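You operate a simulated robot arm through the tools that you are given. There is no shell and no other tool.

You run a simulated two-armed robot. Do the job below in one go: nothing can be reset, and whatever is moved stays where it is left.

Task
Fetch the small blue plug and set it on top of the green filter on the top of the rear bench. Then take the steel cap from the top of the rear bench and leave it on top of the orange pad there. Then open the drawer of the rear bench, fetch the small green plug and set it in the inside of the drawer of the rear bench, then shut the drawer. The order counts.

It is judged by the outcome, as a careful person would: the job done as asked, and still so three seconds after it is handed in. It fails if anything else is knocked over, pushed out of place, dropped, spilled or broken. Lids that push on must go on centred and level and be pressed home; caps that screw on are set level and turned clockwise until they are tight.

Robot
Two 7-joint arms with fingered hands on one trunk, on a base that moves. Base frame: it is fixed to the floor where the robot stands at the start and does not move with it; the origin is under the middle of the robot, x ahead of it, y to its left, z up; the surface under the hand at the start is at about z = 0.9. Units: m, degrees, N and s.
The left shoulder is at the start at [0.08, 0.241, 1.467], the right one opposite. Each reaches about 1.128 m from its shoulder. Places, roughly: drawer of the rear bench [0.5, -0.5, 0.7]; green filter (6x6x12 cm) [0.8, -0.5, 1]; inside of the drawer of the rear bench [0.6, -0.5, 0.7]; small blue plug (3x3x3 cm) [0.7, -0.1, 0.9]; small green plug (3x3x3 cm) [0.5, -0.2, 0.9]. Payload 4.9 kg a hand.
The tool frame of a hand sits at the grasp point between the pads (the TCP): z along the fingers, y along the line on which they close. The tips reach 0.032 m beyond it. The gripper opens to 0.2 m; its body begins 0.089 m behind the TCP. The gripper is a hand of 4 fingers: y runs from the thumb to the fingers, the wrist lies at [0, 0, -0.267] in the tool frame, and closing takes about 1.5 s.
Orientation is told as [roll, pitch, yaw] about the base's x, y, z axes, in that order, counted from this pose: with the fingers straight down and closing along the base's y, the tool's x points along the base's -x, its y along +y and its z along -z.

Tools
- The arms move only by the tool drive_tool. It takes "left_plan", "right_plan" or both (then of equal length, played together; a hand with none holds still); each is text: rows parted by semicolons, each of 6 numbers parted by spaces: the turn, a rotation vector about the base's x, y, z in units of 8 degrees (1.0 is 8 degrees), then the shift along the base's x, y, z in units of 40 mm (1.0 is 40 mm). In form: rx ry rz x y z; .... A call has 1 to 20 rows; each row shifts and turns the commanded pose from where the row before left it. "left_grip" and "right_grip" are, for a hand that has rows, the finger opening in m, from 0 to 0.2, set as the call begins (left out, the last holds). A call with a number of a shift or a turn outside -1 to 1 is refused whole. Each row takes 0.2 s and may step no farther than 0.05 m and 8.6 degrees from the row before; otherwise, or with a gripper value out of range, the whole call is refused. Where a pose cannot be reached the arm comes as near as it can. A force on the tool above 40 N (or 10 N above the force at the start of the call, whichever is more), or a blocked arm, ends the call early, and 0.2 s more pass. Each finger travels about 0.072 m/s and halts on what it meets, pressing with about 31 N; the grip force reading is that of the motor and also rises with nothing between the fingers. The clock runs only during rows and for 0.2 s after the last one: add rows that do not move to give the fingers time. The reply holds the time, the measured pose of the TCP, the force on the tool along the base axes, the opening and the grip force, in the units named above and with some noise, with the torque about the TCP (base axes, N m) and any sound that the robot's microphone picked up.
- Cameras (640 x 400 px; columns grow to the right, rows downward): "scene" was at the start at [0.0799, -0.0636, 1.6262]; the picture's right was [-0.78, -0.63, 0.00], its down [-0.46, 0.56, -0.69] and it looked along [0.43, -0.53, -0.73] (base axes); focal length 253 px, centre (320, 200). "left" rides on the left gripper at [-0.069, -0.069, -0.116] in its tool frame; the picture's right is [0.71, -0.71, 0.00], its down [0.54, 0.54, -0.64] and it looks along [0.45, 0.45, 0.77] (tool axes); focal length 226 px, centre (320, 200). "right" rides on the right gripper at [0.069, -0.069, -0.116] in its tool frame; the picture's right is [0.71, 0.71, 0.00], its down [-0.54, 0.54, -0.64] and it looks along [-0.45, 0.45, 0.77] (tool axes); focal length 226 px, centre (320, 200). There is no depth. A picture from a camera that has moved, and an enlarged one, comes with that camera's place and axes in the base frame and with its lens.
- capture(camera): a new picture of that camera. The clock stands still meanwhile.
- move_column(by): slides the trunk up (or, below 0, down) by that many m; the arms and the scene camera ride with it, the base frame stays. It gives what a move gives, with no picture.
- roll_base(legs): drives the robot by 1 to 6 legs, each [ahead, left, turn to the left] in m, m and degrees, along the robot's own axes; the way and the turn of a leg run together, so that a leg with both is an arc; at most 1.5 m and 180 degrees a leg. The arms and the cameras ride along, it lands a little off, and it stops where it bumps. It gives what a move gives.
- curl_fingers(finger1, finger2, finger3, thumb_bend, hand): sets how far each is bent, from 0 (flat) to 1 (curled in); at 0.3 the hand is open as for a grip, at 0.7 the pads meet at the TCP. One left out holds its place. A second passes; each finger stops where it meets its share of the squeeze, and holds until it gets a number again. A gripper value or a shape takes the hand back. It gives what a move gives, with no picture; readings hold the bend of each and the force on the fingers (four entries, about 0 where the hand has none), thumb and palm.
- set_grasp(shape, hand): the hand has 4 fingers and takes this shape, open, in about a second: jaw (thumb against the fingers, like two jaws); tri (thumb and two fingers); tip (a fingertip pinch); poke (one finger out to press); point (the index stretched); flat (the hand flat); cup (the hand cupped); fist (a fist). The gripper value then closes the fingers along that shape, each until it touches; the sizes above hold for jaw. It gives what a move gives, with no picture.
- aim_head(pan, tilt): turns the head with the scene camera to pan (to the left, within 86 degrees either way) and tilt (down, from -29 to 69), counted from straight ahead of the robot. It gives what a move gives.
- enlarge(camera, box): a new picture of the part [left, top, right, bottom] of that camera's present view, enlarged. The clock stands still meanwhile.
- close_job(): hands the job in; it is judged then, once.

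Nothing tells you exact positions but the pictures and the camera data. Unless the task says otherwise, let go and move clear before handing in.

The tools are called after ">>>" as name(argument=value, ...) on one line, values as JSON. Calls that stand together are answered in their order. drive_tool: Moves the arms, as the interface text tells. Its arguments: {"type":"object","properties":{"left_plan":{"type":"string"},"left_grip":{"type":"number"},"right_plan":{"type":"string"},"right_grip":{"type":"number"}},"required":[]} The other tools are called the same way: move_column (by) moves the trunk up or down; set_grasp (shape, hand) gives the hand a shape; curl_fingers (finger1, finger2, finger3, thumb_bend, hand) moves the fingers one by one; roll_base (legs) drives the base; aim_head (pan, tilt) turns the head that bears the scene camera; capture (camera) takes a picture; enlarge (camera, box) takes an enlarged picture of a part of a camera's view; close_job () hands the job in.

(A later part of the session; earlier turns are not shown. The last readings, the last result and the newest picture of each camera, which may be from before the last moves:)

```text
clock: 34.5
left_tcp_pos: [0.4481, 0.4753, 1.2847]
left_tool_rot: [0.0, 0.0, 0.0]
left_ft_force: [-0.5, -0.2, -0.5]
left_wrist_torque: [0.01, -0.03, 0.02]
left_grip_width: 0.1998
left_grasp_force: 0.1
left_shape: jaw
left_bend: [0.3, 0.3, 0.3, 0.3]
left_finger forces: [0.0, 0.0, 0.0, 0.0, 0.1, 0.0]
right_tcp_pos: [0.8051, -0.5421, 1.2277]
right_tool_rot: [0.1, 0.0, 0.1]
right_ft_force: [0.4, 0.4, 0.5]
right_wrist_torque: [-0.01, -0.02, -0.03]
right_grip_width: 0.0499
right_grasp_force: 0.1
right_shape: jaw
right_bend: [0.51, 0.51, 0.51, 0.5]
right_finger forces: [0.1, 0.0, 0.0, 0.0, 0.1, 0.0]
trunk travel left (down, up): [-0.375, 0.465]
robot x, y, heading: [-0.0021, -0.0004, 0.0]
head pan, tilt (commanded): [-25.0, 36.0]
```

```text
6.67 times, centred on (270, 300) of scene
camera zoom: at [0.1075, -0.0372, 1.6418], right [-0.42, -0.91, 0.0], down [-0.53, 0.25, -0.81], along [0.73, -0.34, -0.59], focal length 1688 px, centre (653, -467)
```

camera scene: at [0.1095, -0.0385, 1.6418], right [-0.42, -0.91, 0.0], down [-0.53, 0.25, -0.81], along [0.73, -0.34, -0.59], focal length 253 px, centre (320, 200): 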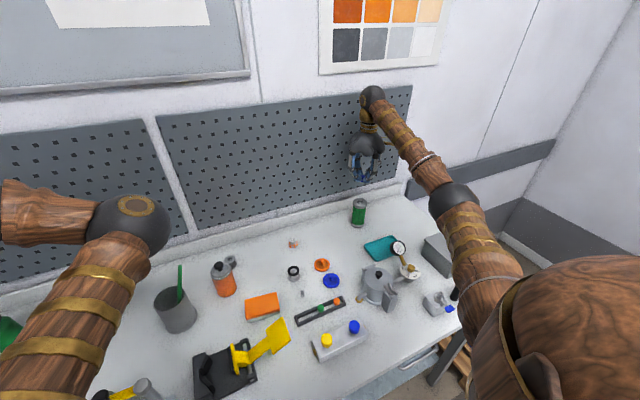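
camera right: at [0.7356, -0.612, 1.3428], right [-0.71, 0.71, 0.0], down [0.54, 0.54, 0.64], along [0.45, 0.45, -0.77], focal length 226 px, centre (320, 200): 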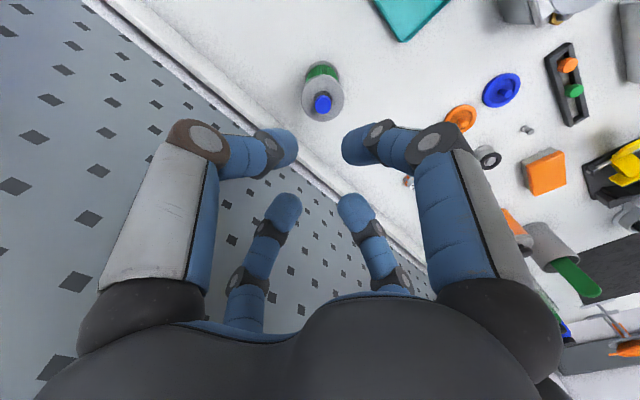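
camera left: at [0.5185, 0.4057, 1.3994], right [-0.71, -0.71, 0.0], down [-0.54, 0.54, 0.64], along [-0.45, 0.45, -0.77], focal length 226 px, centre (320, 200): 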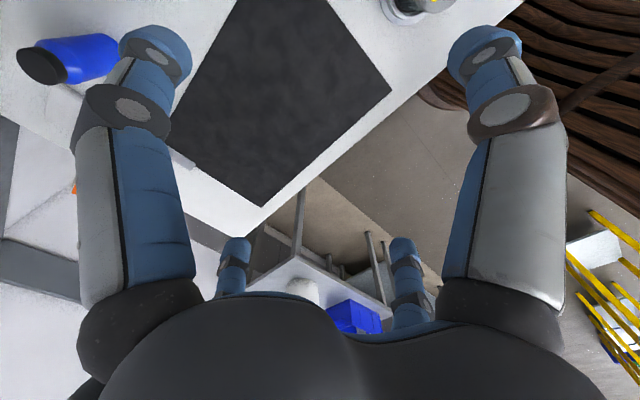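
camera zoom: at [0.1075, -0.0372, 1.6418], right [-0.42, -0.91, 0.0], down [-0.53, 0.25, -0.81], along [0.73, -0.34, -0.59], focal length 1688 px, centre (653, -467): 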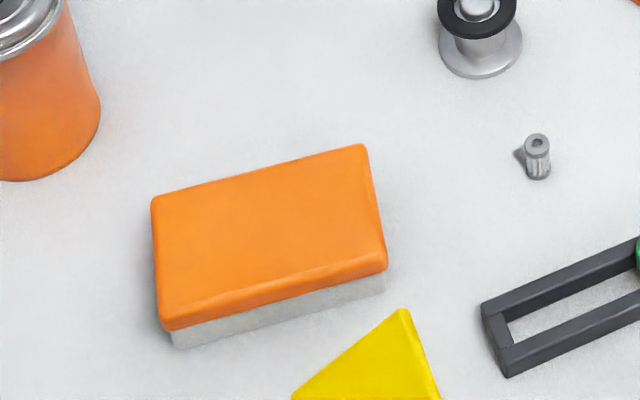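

I take the black-gasket steel piece (an upturned pressure cap) as the steel cap; the "72" piece is a paint-marked thermostat-like item. I'll move the right hand over it, turning 45° so the fingers straddle the neighbours (mini filter, discs, pad).

>>> drive_tool(right_plan="0 0 -0.625 -0.436 0.95 0; 0 0 -0.625 -0.436 0.95 0; 0 0 -0.625 -0.436 0.95 0; 0 0 -0.625 -0.436 0.95 -0.2; 0 0 -0.625 -0.436 0.95 -0.2; 0 0 -0.625 -0.436 0.95 -0.3; 0 0 -0.625 -0.436 0.95 -0.3; 0 0 -0.625 -0.436 0.95 -0.3; 0 0 -0.625 -0.436 0.95 -0.3; 0 0 0 0 0 0", right_grip=0.06)

>>> capture(camera="right")

>>> capture(camera="scene")

```text
clock: 36.7
left_tcp_pos: [0.4496, 0.4729, 1.2854]
left_tool_rot: [0.0, 0.0, 0.0]
left_ft_force: [-0.1, 0.3, 0.2]
left_wrist_torque: [0.03, -0.01, -0.02]
left_grip_width: 0.2
left_grasp_force: 0.1
left_shape: jaw
left_bend: [0.3, 0.3, 0.3, 0.3]
left_finger forces: [0.0, 0.1, 0.1, 0.0, 0.0, 0.1]
right_tcp_pos: [0.6435, -0.2019, 1.1609]
right_tool_rot: [-0.1, 0.0, -45.1]
right_ft_force: [-0.2, -0.2, 0.3]
right_wrist_torque: [0.0, -0.02, -0.03]
right_grip_width: 0.0595
right_grasp_force: 0.1
right_shape: jaw
right_bend: [0.48, 0.48, 0.48, 0.47]
right_finger forces: [0.1, 0.0, 0.0, 0.0, 0.0, 0.0]
trunk travel left (down, up): [-0.375, 0.465]
robot x, y, heading: [-0.004, 0.0014, 0.1]
head pan, tilt (commanded): [-25.0, 36.0]
```

```text
taken
camera right: at [0.5458, -0.2021, 1.2766], right [0.0, 1.0, 0.0], down [0.77, 0.0, 0.64], along [0.64, 0.0, -0.77], focal length 226 px, centre (320, 200)
```

right: 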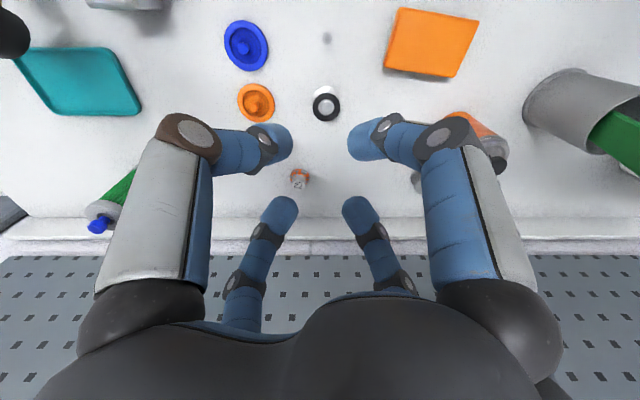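

```text
taken
camera scene: at [0.1088, -0.0391, 1.6418], right [-0.42, -0.91, 0.0], down [-0.53, 0.25, -0.81], along [0.73, -0.34, -0.59], focal length 253 px, centre (320, 200)
```

scene: 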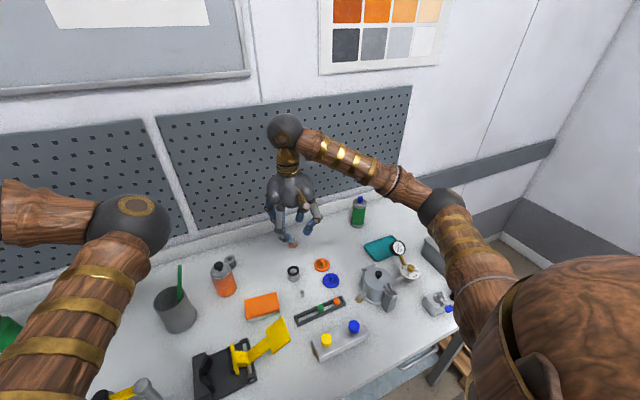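

>>> enlarge(camera="right", box=[260, 50, 380, 170])

>>> enlarge(camera="right", box=[360, 0, 500, 100])

```text
3.33 times, centred on (320, 110) of right
camera zoom: at [0.5458, -0.2021, 1.2766], right [0.0, 1.0, 0.0], down [0.77, 0.0, 0.64], along [0.64, 0.0, -0.77], focal length 754 px, centre (320, 500)
```

zoom: 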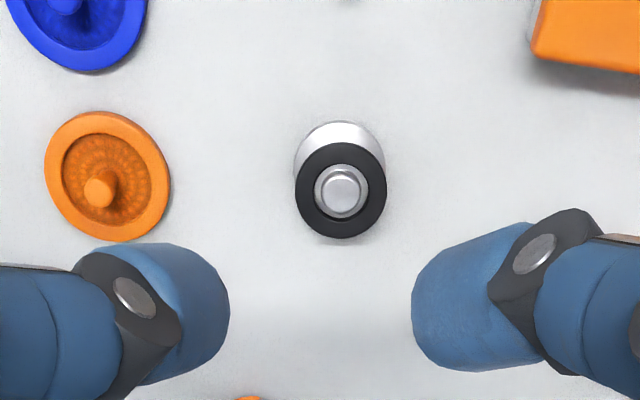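

```text
4.00 times, centred on (430, 50) of right
camera zoom: at [0.5458, -0.2021, 1.2766], right [0.0, 1.0, 0.0], down [0.77, 0.0, 0.64], along [0.64, 0.0, -0.77], focal length 904 px, centre (-120, 800)
```

zoom: 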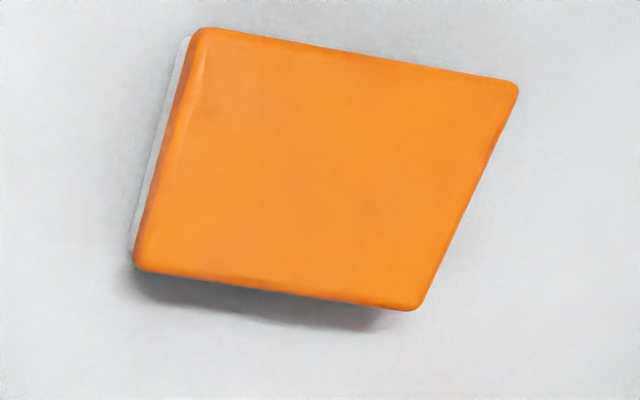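

Cap centre refined to (0.654, -0.193), and the pad top is about z 0.927 centred at (0.580, -0.062). Correcting position and descending partway.

>>> drive_tool(right_plan="0 0 0 0.26 0.24 -0.5; 0 0 0 0 0 -0.9; 0 0 0 0 0 -0.9; 0 0 0 0 0 -0.9; 0 0 0 0 0 -0.9; 0 0 0 0 0 0")

>>> enlarge(camera="right", box=[250, 90, 390, 230])

>>> enlarge(camera="scene", box=[250, 200, 340, 300])

```text
clock: 38.1
left_tcp_pos: [0.4508, 0.473, 1.2845]
left_tool_rot: [0.0, 0.0, 0.0]
left_ft_force: [0.1, 0.0, -0.3]
left_wrist_torque: [-0.03, 0.02, 0.02]
left_grip_width: 0.2
left_grasp_force: 0.2
left_shape: jaw
left_bend: [0.3, 0.3, 0.3, 0.3]
left_finger forces: [0.0, 0.0, 0.0, 0.0, 0.0, 0.0]
right_tcp_pos: [0.655, -0.1904, 0.9966]
right_tool_rot: [0.0, 0.0, -45.0]
right_ft_force: [-0.4, 0.8, -0.8]
right_wrist_torque: [0.01, 0.01, -0.04]
right_grip_width: 0.0596
right_grasp_force: 0.0
right_shape: jaw
right_bend: [0.48, 0.48, 0.48, 0.47]
right_finger forces: [0.0, 0.0, 0.1, 0.0, 0.0, 0.1]
trunk travel left (down, up): [-0.375, 0.465]
robot x, y, heading: [-0.0038, 0.0047, 0.0]
head pan, tilt (commanded): [-25.0, 36.0]
```

```text
2.86 times, centred on (320, 160) of right
camera zoom: at [0.5561, -0.1914, 1.1124], right [0.0, 1.0, 0.0], down [0.77, 0.0, 0.64], along [0.64, 0.0, -0.77], focal length 646 px, centre (320, 314)
```

zoom: 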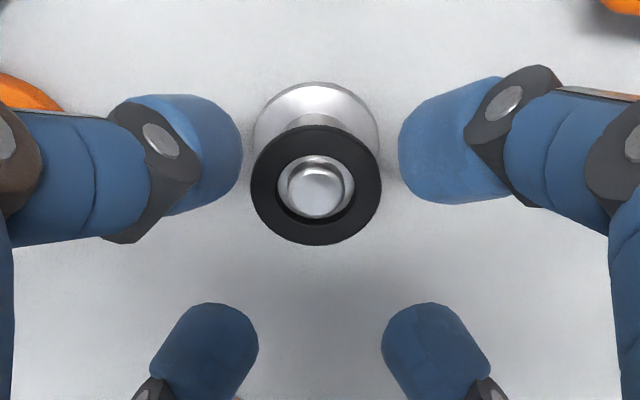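

```text
4.00 times, centred on (295, 250) of scene
camera zoom: at [0.1087, -0.0379, 1.6419], right [-0.42, -0.91, 0.0], down [-0.53, 0.25, -0.81], along [0.73, -0.34, -0.59], focal length 1013 px, centre (420, 0)
```

zoom: 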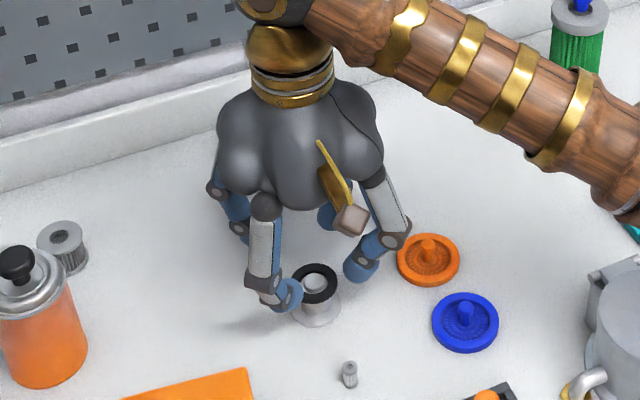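

Nearly centred (2 mm off). Correct and descend to neck height, between flange and gasket ring.

>>> drive_tool(right_plan="0 0 0 -0.06 -0.03 -0.4; 0 0 0 0 0 -0.5; 0 0 0 0 0 -0.4; 0 0 0 0 0 0")

>>> enlarge(camera="right", box=[250, 110, 390, 250])

>>> enlarge(camera="scene", box=[265, 240, 325, 300])

```text
clock: 39.1
left_tcp_pos: [0.4488, 0.4742, 1.2854]
left_tool_rot: [0.0, 0.0, 0.0]
left_ft_force: [0.1, -0.2, -0.6]
left_wrist_torque: [-0.01, -0.04, -0.01]
left_grip_width: 0.1996
left_grasp_force: 0.1
left_shape: jaw
left_bend: [0.3, 0.3, 0.3, 0.3]
left_finger forces: [0.0, 0.0, 0.0, 0.0, 0.0, 0.1]
right_tcp_pos: [0.652, -0.1924, 0.9459]
right_tool_rot: [0.1, 0.0, -45.0]
right_ft_force: [0.1, -0.1, 0.6]
right_wrist_torque: [0.01, -0.01, 0.03]
right_grip_width: 0.06
right_grasp_force: 0.1
right_shape: jaw
right_bend: [0.48, 0.48, 0.48, 0.47]
right_finger forces: [0.0, 0.0, 0.0, 0.0, 0.0, 0.1]
trunk travel left (down, up): [-0.375, 0.465]
robot x, y, heading: [-0.0019, 0.0017, -0.1]
head pan, tilt (commanded): [-25.0, 36.0]
```

```text
2.86 times, centred on (320, 180) of right
camera zoom: at [0.5546, -0.1931, 1.0614], right [0.0, 1.0, 0.0], down [0.77, 0.0, 0.64], along [0.64, 0.0, -0.77], focal length 646 px, centre (320, 257)
```

zoom: 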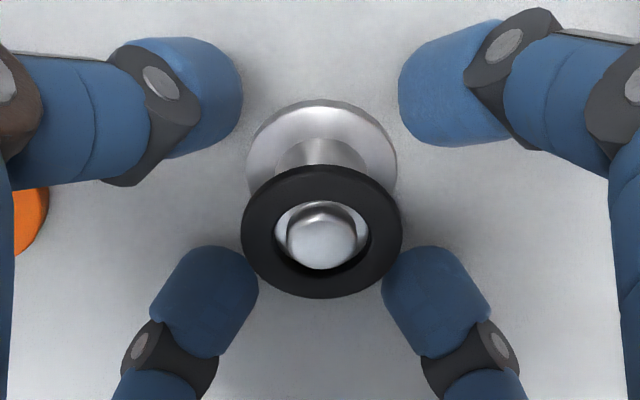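

```text
6.67 times, centred on (295, 270) of scene
camera zoom: at [0.1087, -0.0383, 1.6418], right [-0.42, -0.91, 0.0], down [-0.53, 0.25, -0.81], along [0.73, -0.34, -0.59], focal length 1688 px, centre (487, -267)
```

zoom: 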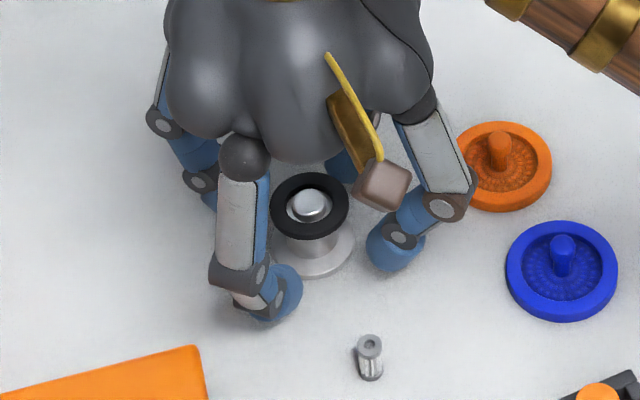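

>>> drive_tool(right_plan="0 0 0 -0.05 0 -0.03; 0 0 0 0 0 0")

>>> drive_tool(right_plan="0 0 0 0 0 0; 0 0 0 0 0 0; 0 0 0 0 0 0; 0 0 0 0 0 0; 0 0 0 0 0 0", right_grip=0.0)

>>> enlarge(camera="right", box=[250, 110, 390, 250])

>>> enlarge(camera="scene", box=[265, 240, 325, 300])

```text
clock: 39.7
left_tcp_pos: [0.45, 0.4736, 1.2843]
left_tool_rot: [0.0, 0.0, -0.1]
left_ft_force: [0.4, -0.5, -0.6]
left_wrist_torque: [-0.01, 0.0, -0.02]
left_grip_width: 0.1999
left_grasp_force: 0.2
left_shape: jaw
left_bend: [0.3, 0.3, 0.3, 0.3]
left_finger forces: [0.1, 0.0, 0.0, 0.0, 0.0, 0.1]
right_tcp_pos: [0.6488, -0.1916, 0.9432]
right_tool_rot: [-0.1, -0.1, -44.9]
right_ft_force: [0.9, -0.2, -0.4]
right_wrist_torque: [0.0, 0.02, 0.0]
right_grip_width: 0.0597
right_grasp_force: 0.1
right_shape: jaw
right_bend: [0.48, 0.48, 0.48, 0.47]
right_finger forces: [0.0, 0.0, 0.0, 0.1, 0.0, 0.0]
trunk travel left (down, up): [-0.375, 0.465]
robot x, y, heading: [-0.0015, -0.0011, 0.2]
head pan, tilt (commanded): [-25.0, 36.0]
```

```text
clock: 40.9
left_tcp_pos: [0.4496, 0.4746, 1.2852]
left_tool_rot: [-0.1, 0.0, -0.1]
left_ft_force: [0.6, -0.2, 0.0]
left_wrist_torque: [0.02, 0.02, -0.02]
left_grip_width: 0.2001
left_grasp_force: 0.1
left_shape: jaw
left_bend: [0.3, 0.3, 0.3, 0.3]
left_finger forces: [0.1, 0.0, 0.0, 0.0, 0.0, 0.1]
right_tcp_pos: [0.6508, -0.1913, 0.9434]
right_tool_rot: [-0.1, 0.1, -45.0]
right_ft_force: [-3.6, 1.4, -9.3]
right_wrist_torque: [0.0, 0.08, -0.01]
right_grip_width: 0.0178
right_grasp_force: 31.1
right_shape: jaw
right_bend: [0.74, 0.58, 0.58, 0.65]
right_finger forces: [25.3, 25.5, 25.8, 0.1, 27.4, 0.1]
trunk travel left (down, up): [-0.375, 0.465]
robot x, y, heading: [0.003, -0.0014, -0.0]
head pan, tilt (commanded): [-25.0, 36.0]
```

```text
2.86 times, centred on (320, 180) of right
camera zoom: at [0.552, -0.1926, 1.0593], right [0.0, 1.0, 0.0], down [0.77, 0.0, 0.64], along [0.64, 0.0, -0.77], focal length 646 px, centre (320, 257)
```

zoom: 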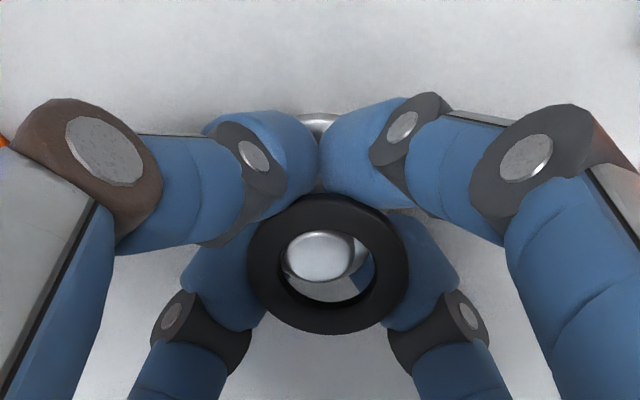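

```text
6.67 times, centred on (295, 270) of scene
camera zoom: at [0.1093, -0.0383, 1.6417], right [-0.42, -0.91, 0.0], down [-0.53, 0.25, -0.81], along [0.73, -0.34, -0.59], focal length 1688 px, centre (487, -267)
```

zoom: 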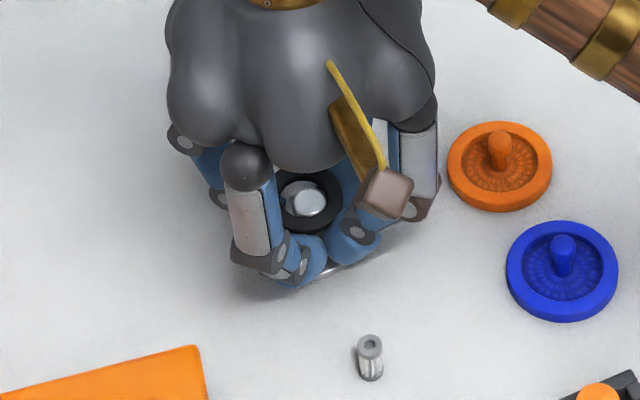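

The fingers closed around the neck beneath the gasket ring; the piece seems slightly tilted. I'll lift a few millimetres and check the hold.

>>> drive_tool(right_plan="0 0 0 0 0 0.15; 0 0 0 0 0 0.15; 0 0 0 0 0 0")

>>> enlarge(camera="right", box=[250, 110, 390, 250])

>>> enlarge(camera="scene", box=[265, 230, 325, 290])

```text
clock: 41.3
left_tcp_pos: [0.4525, 0.4739, 1.2852]
left_tool_rot: [0.1, 0.0, 0.0]
left_ft_force: [-0.6, -0.3, 0.2]
left_wrist_torque: [0.0, -0.03, 0.02]
left_grip_width: 0.2001
left_grasp_force: 0.0
left_shape: jaw
left_bend: [0.3, 0.3, 0.3, 0.3]
left_finger forces: [0.0, 0.0, 0.0, 0.1, 0.1, 0.1]
right_tcp_pos: [0.649, -0.1912, 0.9433]
right_tool_rot: [-0.5, 0.4, -45.0]
right_ft_force: [8.5, -3.2, -30.0]
right_wrist_torque: [-0.03, -0.16, -0.02]
right_grip_width: 0.017
right_grasp_force: 30.6
right_shape: jaw
right_bend: [0.74, 0.58, 0.58, 0.65]
right_finger forces: [21.3, 26.2, 27.6, 0.0, 21.7, 0.0]
trunk travel left (down, up): [-0.375, 0.465]
robot x, y, heading: [0.0014, -0.002, -0.1]
head pan, tilt (commanded): [-25.0, 36.0]
stopped in row 2 (right hand): the force on the tool passed its limit at 45 N (the readings are from after the stop); the commanded pose is now the measured one
```

```text
2.86 times, centred on (320, 180) of right
camera zoom: at [0.5528, -0.1919, 1.0611], right [0.0, 1.0, 0.0], down [0.77, 0.0, 0.63], along [0.63, 0.0, -0.77], focal length 646 px, centre (320, 257)
```

zoom: 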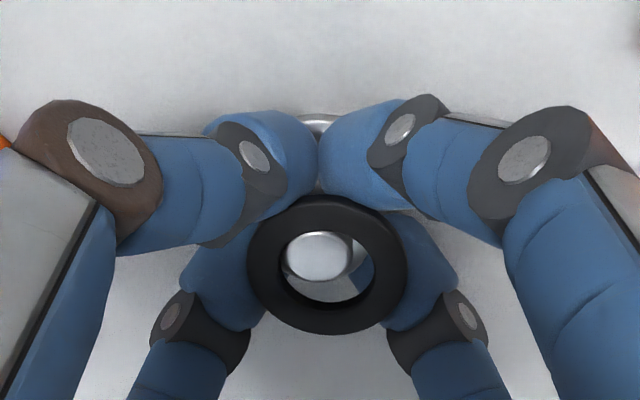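

```text
6.67 times, centred on (295, 260) of scene
camera zoom: at [0.1116, -0.0391, 1.6414], right [-0.42, -0.91, 0.0], down [-0.53, 0.25, -0.81], along [0.73, -0.34, -0.59], focal length 1688 px, centre (487, -200)
```

zoom: 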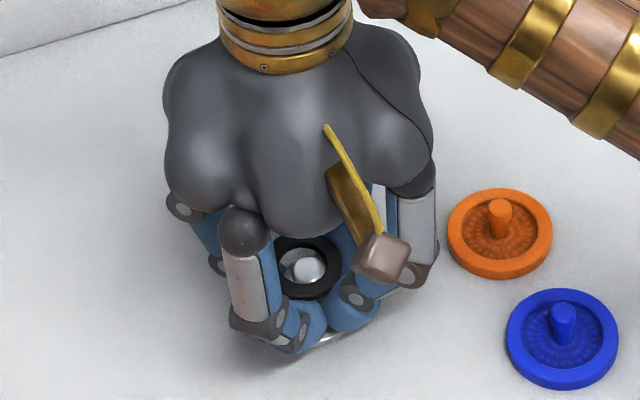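

Lifting met 45 N of resistance, so this piece is evidently fixed to the bench — not the loose steel cap. Releasing it right away without forcing.

>>> drive_tool(right_plan="0 0 0 0 0 0; 0 0 0 0 0 0; 0 0 0 0 0 0; 0 0 0 0 0 0", right_grip=0.06)

>>> enlarge(camera="right", box=[250, 110, 390, 250])

>>> enlarge(camera="scene", box=[265, 230, 325, 290])

```text
clock: 42.3
left_tcp_pos: [0.4491, 0.4751, 1.284]
left_tool_rot: [0.0, 0.0, 0.1]
left_ft_force: [-0.6, 0.5, -0.1]
left_wrist_torque: [-0.02, -0.03, 0.02]
left_grip_width: 0.2001
left_grasp_force: 0.1
left_shape: jaw
left_bend: [0.3, 0.3, 0.3, 0.3]
left_finger forces: [0.1, 0.0, 0.0, 0.0, 0.0, 0.0]
right_tcp_pos: [0.6478, -0.1916, 0.9471]
right_tool_rot: [-0.2, 0.2, -45.0]
right_ft_force: [-0.7, 0.0, 0.0]
right_wrist_torque: [0.0, -0.03, -0.03]
right_grip_width: 0.0599
right_grasp_force: 0.0
right_shape: jaw
right_bend: [0.48, 0.48, 0.48, 0.47]
right_finger forces: [0.0, 0.1, 0.0, 0.0, 0.1, 0.0]
trunk travel left (down, up): [-0.375, 0.465]
robot x, y, heading: [-0.0018, -0.002, -0.2]
head pan, tilt (commanded): [-25.0, 36.0]
```

```text
2.86 times, centred on (320, 180) of right
camera zoom: at [0.5506, -0.1913, 1.0644], right [0.0, 1.0, 0.0], down [0.77, 0.0, 0.64], along [0.64, 0.0, -0.77], focal length 646 px, centre (320, 257)
```

zoom: 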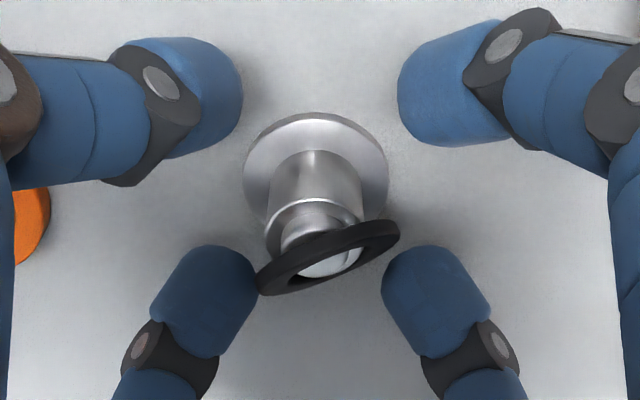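

```text
6.67 times, centred on (295, 260) of scene
camera zoom: at [0.1082, -0.038, 1.6419], right [-0.42, -0.91, 0.0], down [-0.53, 0.25, -0.81], along [0.73, -0.34, -0.59], focal length 1688 px, centre (487, -200)
```

zoom: 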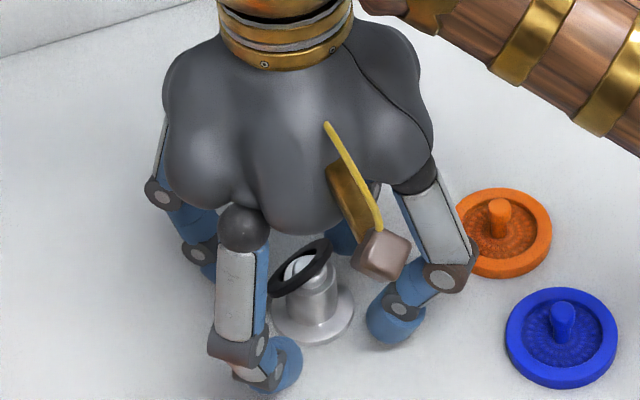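

I see now: it's a fixed spigot, and the black ring is a loose O-ring that my grip tipped off its seat. So the true steel cap must be the hat-shaped steel "72" piece. First I must put the ring back; I'll open slightly wider, rise, and inspect.

>>> drive_tool(right_plan="0 0 0 0 0 0; 0 0 0 0 0 0; 0 0 0 0 0 0.5; 0 0 0 0 0 1; 0 0 0 0 0 1", right_grip=0.08)

>>> enlarge(camera="right", box=[280, 90, 360, 170])

>>> enlarge(camera="scene", box=[275, 250, 315, 290])

>>> capture(camera="left")

```text
clock: 43.5
left_tcp_pos: [0.4495, 0.4748, 1.2851]
left_tool_rot: [-0.1, -0.1, 0.0]
left_ft_force: [-0.3, -0.4, -0.4]
left_wrist_torque: [-0.03, 0.0, 0.0]
left_grip_width: 0.2001
left_grasp_force: 0.0
left_shape: jaw
left_bend: [0.3, 0.3, 0.3, 0.3]
left_finger forces: [0.0, 0.0, 0.0, 0.0, 0.1, 0.0]
right_tcp_pos: [0.6479, -0.189, 1.0488]
right_tool_rot: [-0.3, 0.3, -45.0]
right_ft_force: [-0.8, 0.7, 0.1]
right_wrist_torque: [-0.02, 0.0, -0.02]
right_grip_width: 0.0796
right_grasp_force: 0.0
right_shape: jaw
right_bend: [0.43, 0.43, 0.43, 0.41]
right_finger forces: [0.0, 0.0, 0.0, 0.0, 0.0, 0.1]
trunk travel left (down, up): [-0.375, 0.465]
robot x, y, heading: [-0.0005, 0.003, -0.2]
head pan, tilt (commanded): [-25.0, 36.0]
```

```text
5.00 times, centred on (320, 130) of right
camera zoom: at [0.5503, -0.1919, 1.1661], right [0.0, 1.0, 0.0], down [0.77, 0.0, 0.64], along [0.64, 0.0, -0.77], focal length 1130 px, centre (320, 550)
```

zoom: 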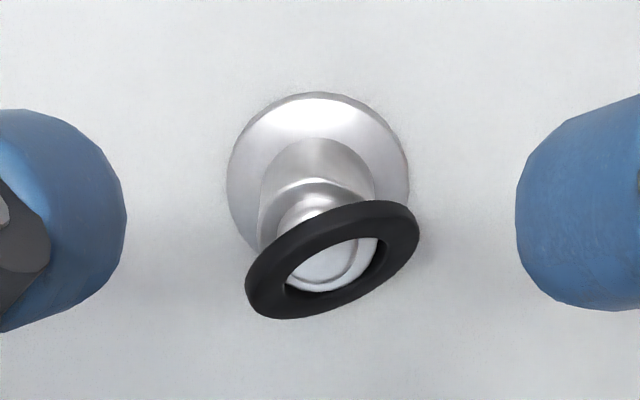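

```text
10.00 times, centred on (295, 270) of scene
camera zoom: at [0.108, -0.0379, 1.6418], right [-0.42, -0.91, 0.0], down [-0.53, 0.25, -0.81], along [0.73, -0.34, -0.59], focal length 2532 px, centre (570, -500)
```

zoom: 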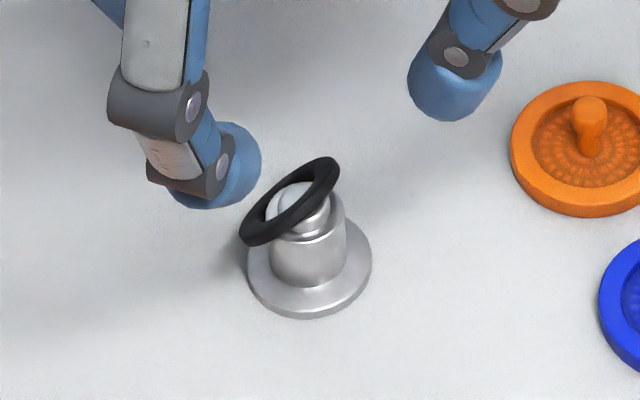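

```text
taken
camera left: at [0.5178, 0.4058, 1.3996], right [-0.71, -0.71, 0.0], down [-0.54, 0.54, 0.64], along [-0.45, 0.45, -0.77], focal length 226 px, centre (320, 200)
```

left: 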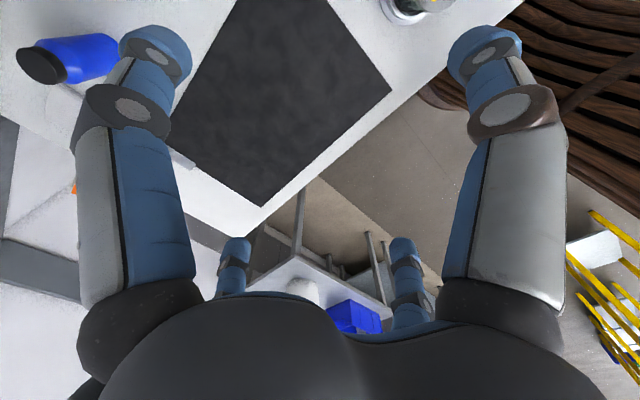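

The O-ring is tilted around the spigot's knob, offset ~1 cm toward +x/+y. I'll centre the hand on the spigot axis and use the four fingertips at a controlled opening to nudge the ring back to centre so it drops flat.

>>> drive_tool(right_plan="0.0375 -0.0375 0 0.11 0 -0.6; 0 0 0 0 0 -0.8; 0 0 0 0 0 -0.6; 0 0 0 0 0 -0.4; 0 0 0 0 0 0")

>>> enlarge(camera="right", box=[250, 110, 390, 250])

>>> enlarge(camera="scene", box=[270, 245, 320, 295])

```text
clock: 44.7
left_tcp_pos: [0.4495, 0.4735, 1.2846]
left_tool_rot: [0.0, 0.1, 0.1]
left_ft_force: [1.2, -0.6, -0.3]
left_wrist_torque: [-0.02, 0.02, 0.0]
left_grip_width: 0.2
left_grasp_force: 0.1
left_shape: jaw
left_bend: [0.3, 0.3, 0.3, 0.3]
left_finger forces: [0.0, 0.0, 0.0, 0.0, 0.0, 0.0]
right_tcp_pos: [0.6524, -0.1912, 0.9517]
right_tool_rot: [0.1, 0.2, -44.9]
right_ft_force: [-0.1, 0.0, -1.1]
right_wrist_torque: [-0.03, 0.02, 0.01]
right_grip_width: 0.0795
right_grasp_force: 0.1
right_shape: jaw
right_bend: [0.43, 0.43, 0.43, 0.41]
right_finger forces: [0.0, 0.0, 0.1, 0.0, 0.1, 0.0]
trunk travel left (down, up): [-0.375, 0.465]
robot x, y, heading: [-0.0015, -0.0008, 0.2]
head pan, tilt (commanded): [-25.0, 36.0]
```

```text
2.86 times, centred on (320, 180) of right
camera zoom: at [0.5543, -0.1929, 1.0679], right [0.0, 1.0, 0.0], down [0.77, 0.0, 0.64], along [0.64, 0.0, -0.77], focal length 646 px, centre (320, 257)
```

zoom: 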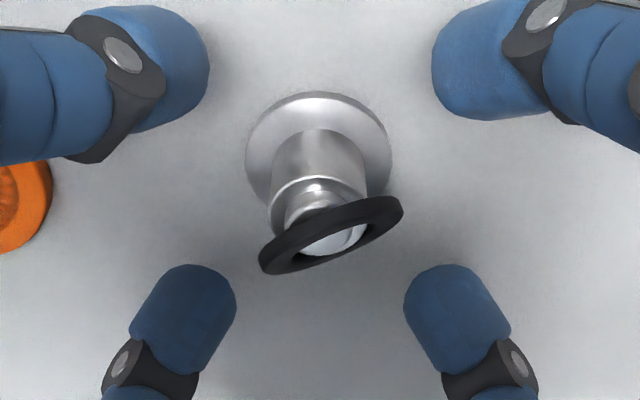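

```text
8.00 times, centred on (295, 270) of scene
camera zoom: at [0.1086, -0.0382, 1.6418], right [-0.42, -0.91, 0.0], down [-0.53, 0.25, -0.81], along [0.73, -0.34, -0.59], focal length 2026 px, centre (520, -360)
```

zoom: 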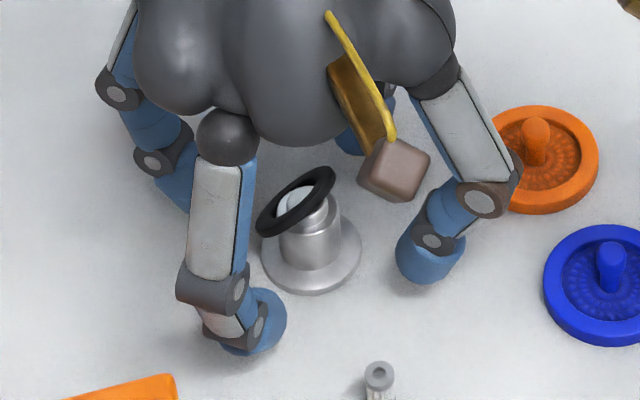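

The ring is draped over the knob with its horizontal diameter along about (-0.47, 0.88). I'll turn the hand ~17° more so fingers 1 and 3 line up with that diameter, centre on the ring, and pinch it lightly by two sides to re-seat it.

>>> drive_tool(right_plan="0 0 -0.72 0.07 0.025 0.12; 0 0 -0.72 0.07 0.025 0; 0 0 -0.71 0.06 0.025 0; 0 0 0 0 0 0")

>>> enlarge(camera="right", box=[250, 110, 390, 250])

>>> enlarge(camera="scene", box=[270, 245, 320, 295])

```text
clock: 45.7
left_tcp_pos: [0.4506, 0.474, 1.2862]
left_tool_rot: [-0.1, -0.1, 0.0]
left_ft_force: [-0.8, 0.7, 1.1]
left_wrist_torque: [0.0, -0.01, -0.01]
left_grip_width: 0.1997
left_grasp_force: 0.0
left_shape: jaw
left_bend: [0.3, 0.3, 0.3, 0.3]
left_finger forces: [0.0, 0.0, 0.0, 0.0, 0.0, 0.1]
right_tcp_pos: [0.6606, -0.1874, 0.9569]
right_tool_rot: [0.1, 0.2, -62.2]
right_ft_force: [0.7, 0.6, 0.0]
right_wrist_torque: [-0.02, 0.02, -0.01]
right_grip_width: 0.0798
right_grasp_force: 0.0
right_shape: jaw
right_bend: [0.43, 0.43, 0.43, 0.41]
right_finger forces: [0.0, 0.1, 0.0, 0.0, 0.0, 0.0]
trunk travel left (down, up): [-0.375, 0.465]
robot x, y, heading: [-0.001, 0.0037, 0.2]
head pan, tilt (commanded): [-25.0, 36.0]
```

```text
2.86 times, centred on (320, 180) of right
camera zoom: at [0.5668, -0.1603, 1.0723], right [0.3, 0.96, 0.0], down [0.73, -0.23, 0.64], along [0.61, -0.19, -0.77], focal length 646 px, centre (320, 257)
```

zoom: 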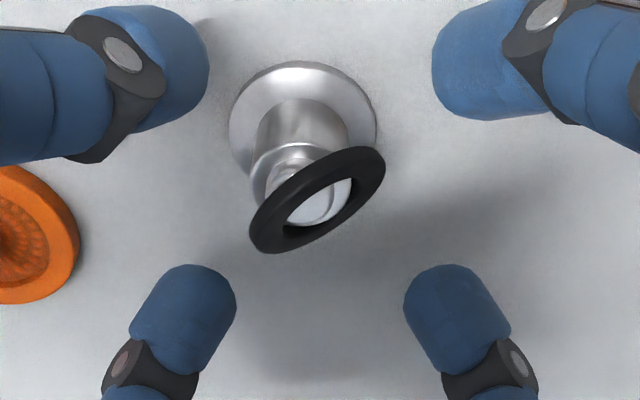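

```text
8.00 times, centred on (295, 270) of scene
camera zoom: at [0.1087, -0.0381, 1.6418], right [-0.42, -0.91, 0.0], down [-0.53, 0.25, -0.81], along [0.73, -0.34, -0.59], focal length 2026 px, centre (520, -360)
```

zoom: 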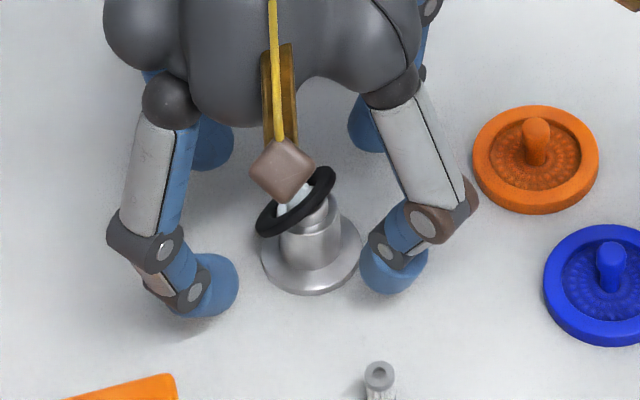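

Aligned with the ring. Pinching it with fingers 1 and 3 only.

>>> curl_fingers(hand="right", finger1=0.6, finger3=0.6)

>>> enlarge(camera="right", box=[250, 110, 390, 250])

>>> enlarge(camera="scene", box=[270, 245, 320, 295])

```text
clock: 46.7
left_tcp_pos: [0.4501, 0.4742, 1.2852]
left_tool_rot: [0.1, 0.0, 0.1]
left_ft_force: [-0.1, 0.0, -0.1]
left_wrist_torque: [0.0, 0.02, 0.0]
left_grip_width: 0.1996
left_grasp_force: 0.1
left_shape: jaw
left_bend: [0.3, 0.3, 0.3, 0.3]
left_finger forces: [0.0, 0.0, 0.0, 0.0, 0.1, 0.1]
right_tcp_pos: [0.6597, -0.1877, 0.9564]
right_tool_rot: [0.1, 0.4, -62.3]
right_ft_force: [-0.1, 0.5, -0.1]
right_wrist_torque: [0.02, 0.0, 0.01]
right_grip_width: 0.0458
right_grasp_force: 0.1
right_shape: fingers
right_bend: [0.6, 0.43, 0.6, 0.41]
right_finger forces: [0.0, 0.1, 0.0, 0.0, 0.0, 0.0]
trunk travel left (down, up): [-0.375, 0.465]
robot x, y, heading: [0.0003, -0.0016, -0.1]
head pan, tilt (commanded): [-25.0, 36.0]
```

```text
2.86 times, centred on (320, 180) of right
camera zoom: at [0.5669, -0.1605, 1.0723], right [0.3, 0.96, 0.0], down [0.73, -0.23, 0.64], along [0.61, -0.19, -0.77], focal length 646 px, centre (320, 257)
```

zoom: 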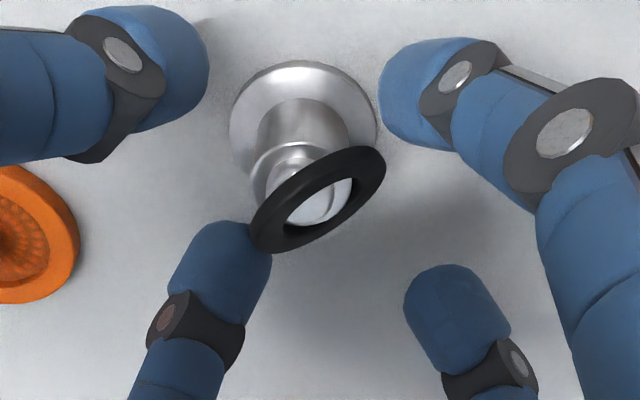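

```text
8.00 times, centred on (295, 270) of scene
camera zoom: at [0.1088, -0.0381, 1.6418], right [-0.42, -0.91, 0.0], down [-0.53, 0.25, -0.81], along [0.73, -0.34, -0.59], focal length 2026 px, centre (520, -360)
```

zoom: 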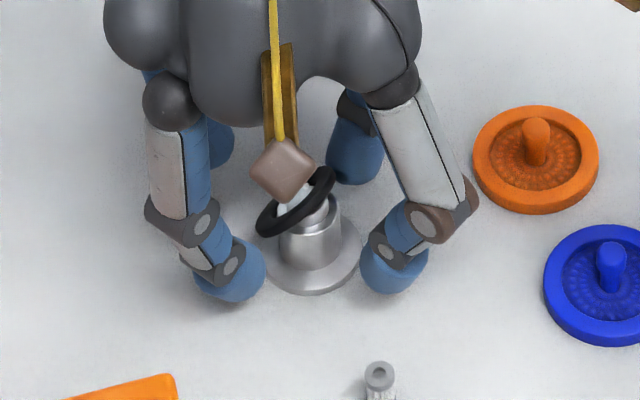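

>>> curl_fingers(hand="right", finger1=0.66, finger3=0.66)

>>> enlarge(camera="right", box=[250, 110, 390, 250])

```text
clock: 47.7
left_tcp_pos: [0.4498, 0.4743, 1.2842]
left_tool_rot: [0.0, 0.0, -0.1]
left_ft_force: [0.0, -0.6, 0.3]
left_wrist_torque: [-0.01, -0.03, -0.02]
left_grip_width: 0.2001
left_grasp_force: 0.0
left_shape: jaw
left_bend: [0.3, 0.3, 0.3, 0.3]
left_finger forces: [0.0, 0.0, 0.0, 0.0, 0.0, 0.0]
right_tcp_pos: [0.6598, -0.1879, 0.9551]
right_tool_rot: [0.0, 0.3, -62.2]
right_ft_force: [0.5, -0.2, 0.5]
right_wrist_torque: [0.0, 0.03, -0.04]
right_grip_width: 0.0419
right_grasp_force: 3.8
right_shape: fingers
right_bend: [0.63, 0.43, 0.63, 0.41]
right_finger forces: [4.1, 0.0, 3.1, 0.0, 0.1, 0.0]
trunk travel left (down, up): [-0.375, 0.465]
robot x, y, heading: [0.0029, -0.0001, 0.1]
head pan, tilt (commanded): [-25.0, 36.0]
```

```text
2.86 times, centred on (320, 180) of right
camera zoom: at [0.5669, -0.1605, 1.0723], right [0.3, 0.96, 0.0], down [0.73, -0.23, 0.64], along [0.61, -0.19, -0.77], focal length 646 px, centre (320, 257)
```

zoom: 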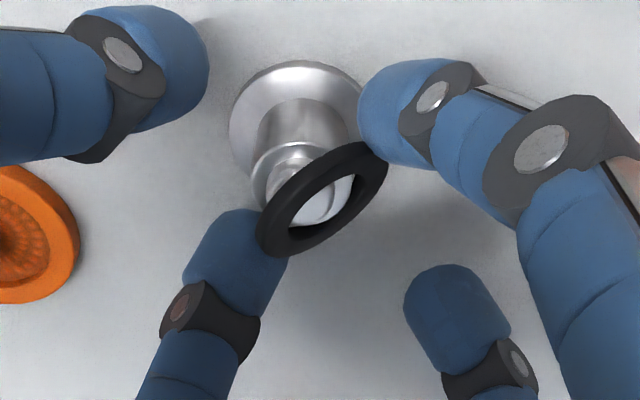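

Both fingertips now touch the ring (about 4 N). A slightly firmer pinch, then a small lift.

>>> curl_fingers(hand="right", finger1=0.69, finger3=0.69)

>>> drive_tool(right_plan="0 0 0 0 0 0.15; 0 0 0 0 0 0.2; 0 0 0 0 0 0.2; 0 0 0 0 0 0")

>>> enlarge(camera="right", box=[250, 110, 390, 250])

>>> enlarge(camera="scene", box=[270, 245, 320, 295])

```text
clock: 48.7
left_tcp_pos: [0.4501, 0.4742, 1.2844]
left_tool_rot: [0.0, 0.0, 0.0]
left_ft_force: [0.1, 0.5, -0.5]
left_wrist_torque: [0.0, 0.02, -0.02]
left_grip_width: 0.2001
left_grasp_force: 0.0
left_shape: jaw
left_bend: [0.3, 0.3, 0.3, 0.3]
left_finger forces: [0.1, 0.0, 0.1, 0.0, 0.1, 0.1]
right_tcp_pos: [0.6604, -0.1861, 0.9562]
right_tool_rot: [0.1, 0.2, -62.2]
right_ft_force: [-1.1, 1.3, -1.2]
right_wrist_torque: [0.03, 0.02, 0.04]
right_grip_width: 0.0409
right_grasp_force: 5.6
right_shape: fingers
right_bend: [0.64, 0.43, 0.65, 0.41]
right_finger forces: [6.7, 0.1, 4.9, 0.0, 0.0, 0.0]
trunk travel left (down, up): [-0.375, 0.465]
robot x, y, heading: [-0.0019, 0.0, 0.2]
head pan, tilt (commanded): [-25.0, 36.0]
```

```text
clock: 49.7
left_tcp_pos: [0.4501, 0.4732, 1.2843]
left_tool_rot: [0.1, 0.0, 0.1]
left_ft_force: [0.3, -0.3, 0.3]
left_wrist_torque: [-0.03, 0.04, 0.02]
left_grip_width: 0.1995
left_grasp_force: 0.1
left_shape: jaw
left_bend: [0.3, 0.3, 0.3, 0.3]
left_finger forces: [0.1, 0.0, 0.1, 0.1, 0.0, 0.1]
right_tcp_pos: [0.6598, -0.1886, 0.9777]
right_tool_rot: [0.1, 0.2, -62.3]
right_ft_force: [-0.4, 0.2, 0.3]
right_wrist_torque: [-0.01, 0.03, 0.02]
right_grip_width: 0.0363
right_grasp_force: 0.0
right_shape: fingers
right_bend: [0.69, 0.43, 0.69, 0.41]
right_finger forces: [0.0, 0.0, 0.1, 0.1, 0.0, 0.1]
trunk travel left (down, up): [-0.375, 0.465]
robot x, y, heading: [-0.0, 0.0024, 0.0]
head pan, tilt (commanded): [-25.0, 36.0]
```

```text
2.86 times, centred on (320, 180) of right
camera zoom: at [0.5672, -0.1609, 1.0945], right [0.3, 0.96, 0.0], down [0.73, -0.23, 0.64], along [0.61, -0.19, -0.77], focal length 646 px, centre (320, 257)
```

zoom: 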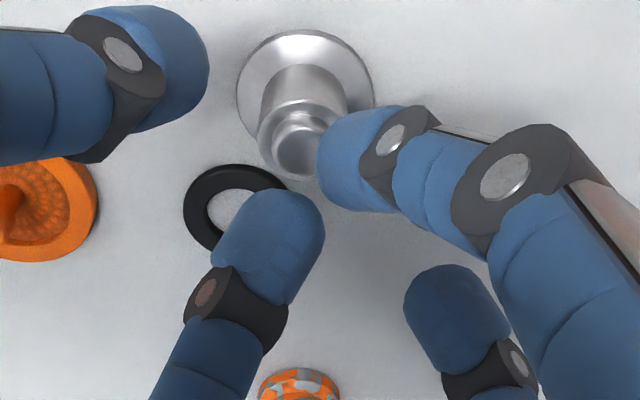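

```text
8.00 times, centred on (295, 270) of scene
camera zoom: at [0.1088, -0.0382, 1.6418], right [-0.42, -0.91, 0.0], down [-0.53, 0.25, -0.81], along [0.73, -0.34, -0.59], focal length 2026 px, centre (520, -360)
```

zoom: 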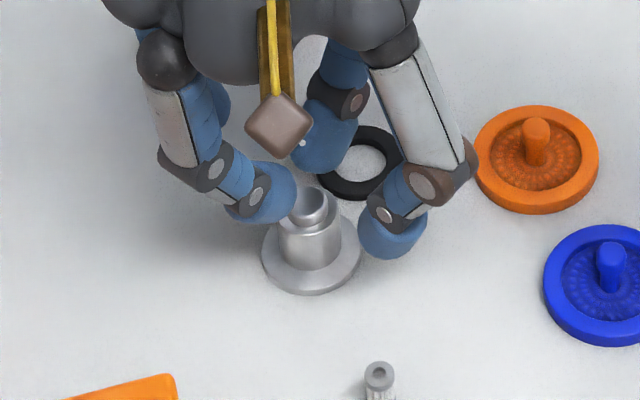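

The ring slipped off the fingers and now lies flat on the bench next to the spigot. I'll open, rise clear, and look before planning how to put it back.

>>> curl_fingers(hand="right", finger1=0.45, finger3=0.45)

>>> drive_tool(right_plan="0 0 0 0 0 0.8; 0 0 0 0 0 1; 0 0 0 0 0 1; 0 0 0 0 0 0")

>>> enlarge(camera="right", box=[250, 80, 370, 200])

>>> enlarge(camera="scene", box=[275, 245, 325, 295])

```text
clock: 50.7
left_tcp_pos: [0.4491, 0.474, 1.2841]
left_tool_rot: [0.0, 0.0, 0.1]
left_ft_force: [0.2, -0.4, 0.2]
left_wrist_torque: [0.02, -0.02, -0.01]
left_grip_width: 0.2
left_grasp_force: 0.1
left_shape: jaw
left_bend: [0.3, 0.3, 0.3, 0.3]
left_finger forces: [0.1, 0.0, 0.0, 0.0, 0.0, 0.0]
right_tcp_pos: [0.66, -0.1878, 0.9785]
right_tool_rot: [0.1, 0.1, -62.1]
right_ft_force: [0.9, 0.3, 0.0]
right_wrist_torque: [0.03, 0.01, 0.0]
right_grip_width: 0.0729
right_grasp_force: 0.1
right_shape: fingers
right_bend: [0.45, 0.43, 0.45, 0.41]
right_finger forces: [0.0, 0.0, 0.0, 0.0, 0.0, 0.1]
trunk travel left (down, up): [-0.375, 0.465]
robot x, y, heading: [0.0016, -0.0012, 0.1]
head pan, tilt (commanded): [-25.0, 36.0]
```

```text
clock: 51.7
left_tcp_pos: [0.4497, 0.4742, 1.2855]
left_tool_rot: [0.1, 0.0, 0.0]
left_ft_force: [-0.8, 0.1, 0.4]
left_wrist_torque: [-0.01, -0.02, 0.01]
left_grip_width: 0.1998
left_grasp_force: 0.0
left_shape: jaw
left_bend: [0.3, 0.3, 0.3, 0.3]
left_finger forces: [0.0, 0.0, 0.0, 0.0, 0.0, 0.0]
right_tcp_pos: [0.6604, -0.185, 1.0916]
right_tool_rot: [0.1, 0.2, -62.1]
right_ft_force: [-0.4, -0.3, 0.4]
right_wrist_torque: [0.05, 0.01, -0.04]
right_grip_width: 0.0729
right_grasp_force: 0.1
right_shape: fingers
right_bend: [0.45, 0.43, 0.45, 0.41]
right_finger forces: [0.1, 0.0, 0.0, 0.0, 0.0, 0.0]
trunk travel left (down, up): [-0.375, 0.465]
robot x, y, heading: [0.0014, 0.0006, 0.0]
head pan, tilt (commanded): [-25.0, 36.0]
```

```text
3.33 times, centred on (310, 140) of right
camera zoom: at [0.568, -0.1593, 1.2072], right [0.3, 0.96, 0.0], down [0.73, -0.23, 0.64], along [0.61, -0.19, -0.77], focal length 754 px, centre (353, 400)
```

zoom: 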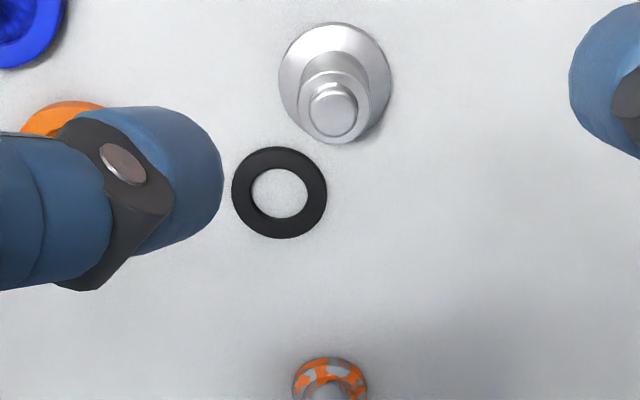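

```text
8.00 times, centred on (300, 270) of scene
camera zoom: at [0.1091, -0.0383, 1.6418], right [-0.42, -0.91, 0.0], down [-0.53, 0.25, -0.81], along [0.73, -0.34, -0.59], focal length 2026 px, centre (480, -360)
```

zoom: 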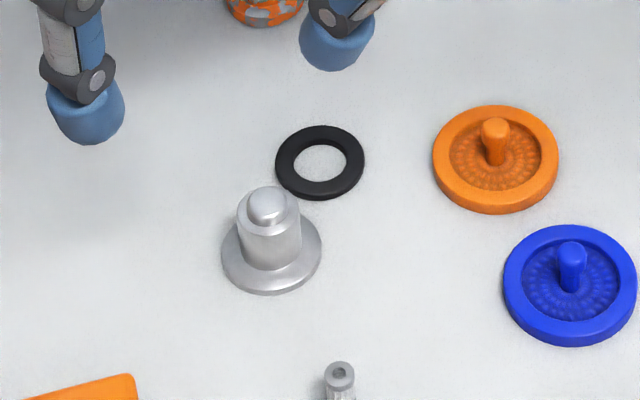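

The post is a fixed peg with a small knob; the ring (4 cm OD) lies flat at about (0.6915, -0.230). I'll turn the hand back to yaw 0, hover over the ring, and pick it up with all four fingers to re-seat it on the peg.

>>> drive_tool(right_plan="0 0 0.97 0.1 -0.13 0; 0 0 0.97 0.1 -0.13 0; 0 0 0.97 0.1 -0.13 0; 0 0 0.97 0.1 -0.13 0; 0 0 0.97 0.1 -0.13 0; 0 0 0.97 0.1 -0.14 0; 0 0 0.97 0.1 -0.14 0; 0 0 0.97 0.08 -0.14 0; 0 0 0 0 0 -0.5; 0 0 0 0 0 -0.5; 0 0 0 0 0 0", right_grip=0.055)

>>> enlarge(camera="right", box=[250, 70, 390, 210])

>>> enlarge(camera="scene", box=[265, 210, 345, 290])

```text
clock: 54.1
left_tcp_pos: [0.4503, 0.4753, 1.2855]
left_tool_rot: [0.1, -0.1, 0.0]
left_ft_force: [0.1, 0.4, -0.1]
left_wrist_torque: [0.04, 0.0, -0.03]
left_grip_width: 0.1997
left_grasp_force: 0.0
left_shape: jaw
left_bend: [0.3, 0.3, 0.3, 0.3]
left_finger forces: [0.0, 0.1, 0.1, 0.0, 0.0, 0.0]
right_tcp_pos: [0.6914, -0.2293, 1.0485]
right_tool_rot: [0.1, 0.3, -0.1]
right_ft_force: [-0.1, 0.0, -0.5]
right_wrist_torque: [-0.03, 0.01, -0.03]
right_grip_width: 0.0553
right_grasp_force: 0.0
right_shape: jaw
right_bend: [0.49, 0.49, 0.49, 0.48]
right_finger forces: [0.0, 0.0, 0.1, 0.0, 0.0, 0.1]
trunk travel left (down, up): [-0.375, 0.465]
robot x, y, heading: [0.0011, 0.0018, -0.1]
head pan, tilt (commanded): [-25.0, 36.0]
```

```text
2.86 times, centred on (320, 140) of right
camera zoom: at [0.6226, -0.2992, 1.1659], right [-0.71, 0.71, 0.0], down [0.55, 0.54, 0.64], along [0.45, 0.46, -0.77], focal length 646 px, centre (320, 371)
```

zoom: 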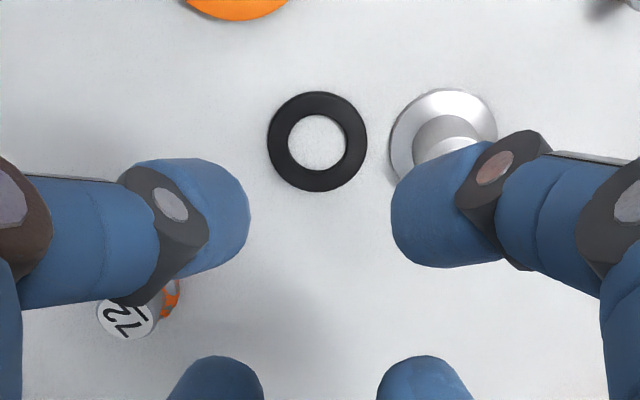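

```text
5.00 times, centred on (305, 250) of scene
camera zoom: at [0.1086, -0.038, 1.6419], right [-0.42, -0.91, 0.0], down [-0.53, 0.25, -0.81], along [0.73, -0.34, -0.59], focal length 1266 px, centre (395, -50)
```

zoom: 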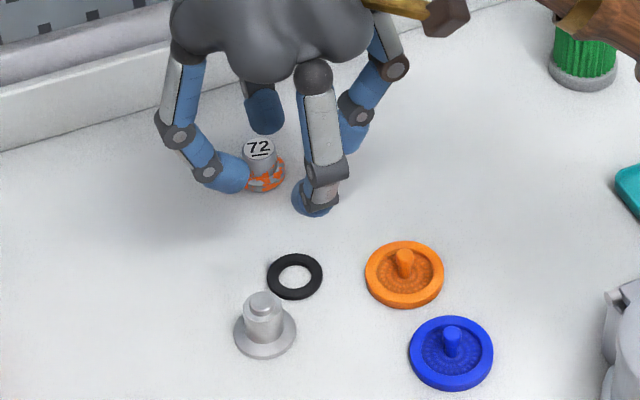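

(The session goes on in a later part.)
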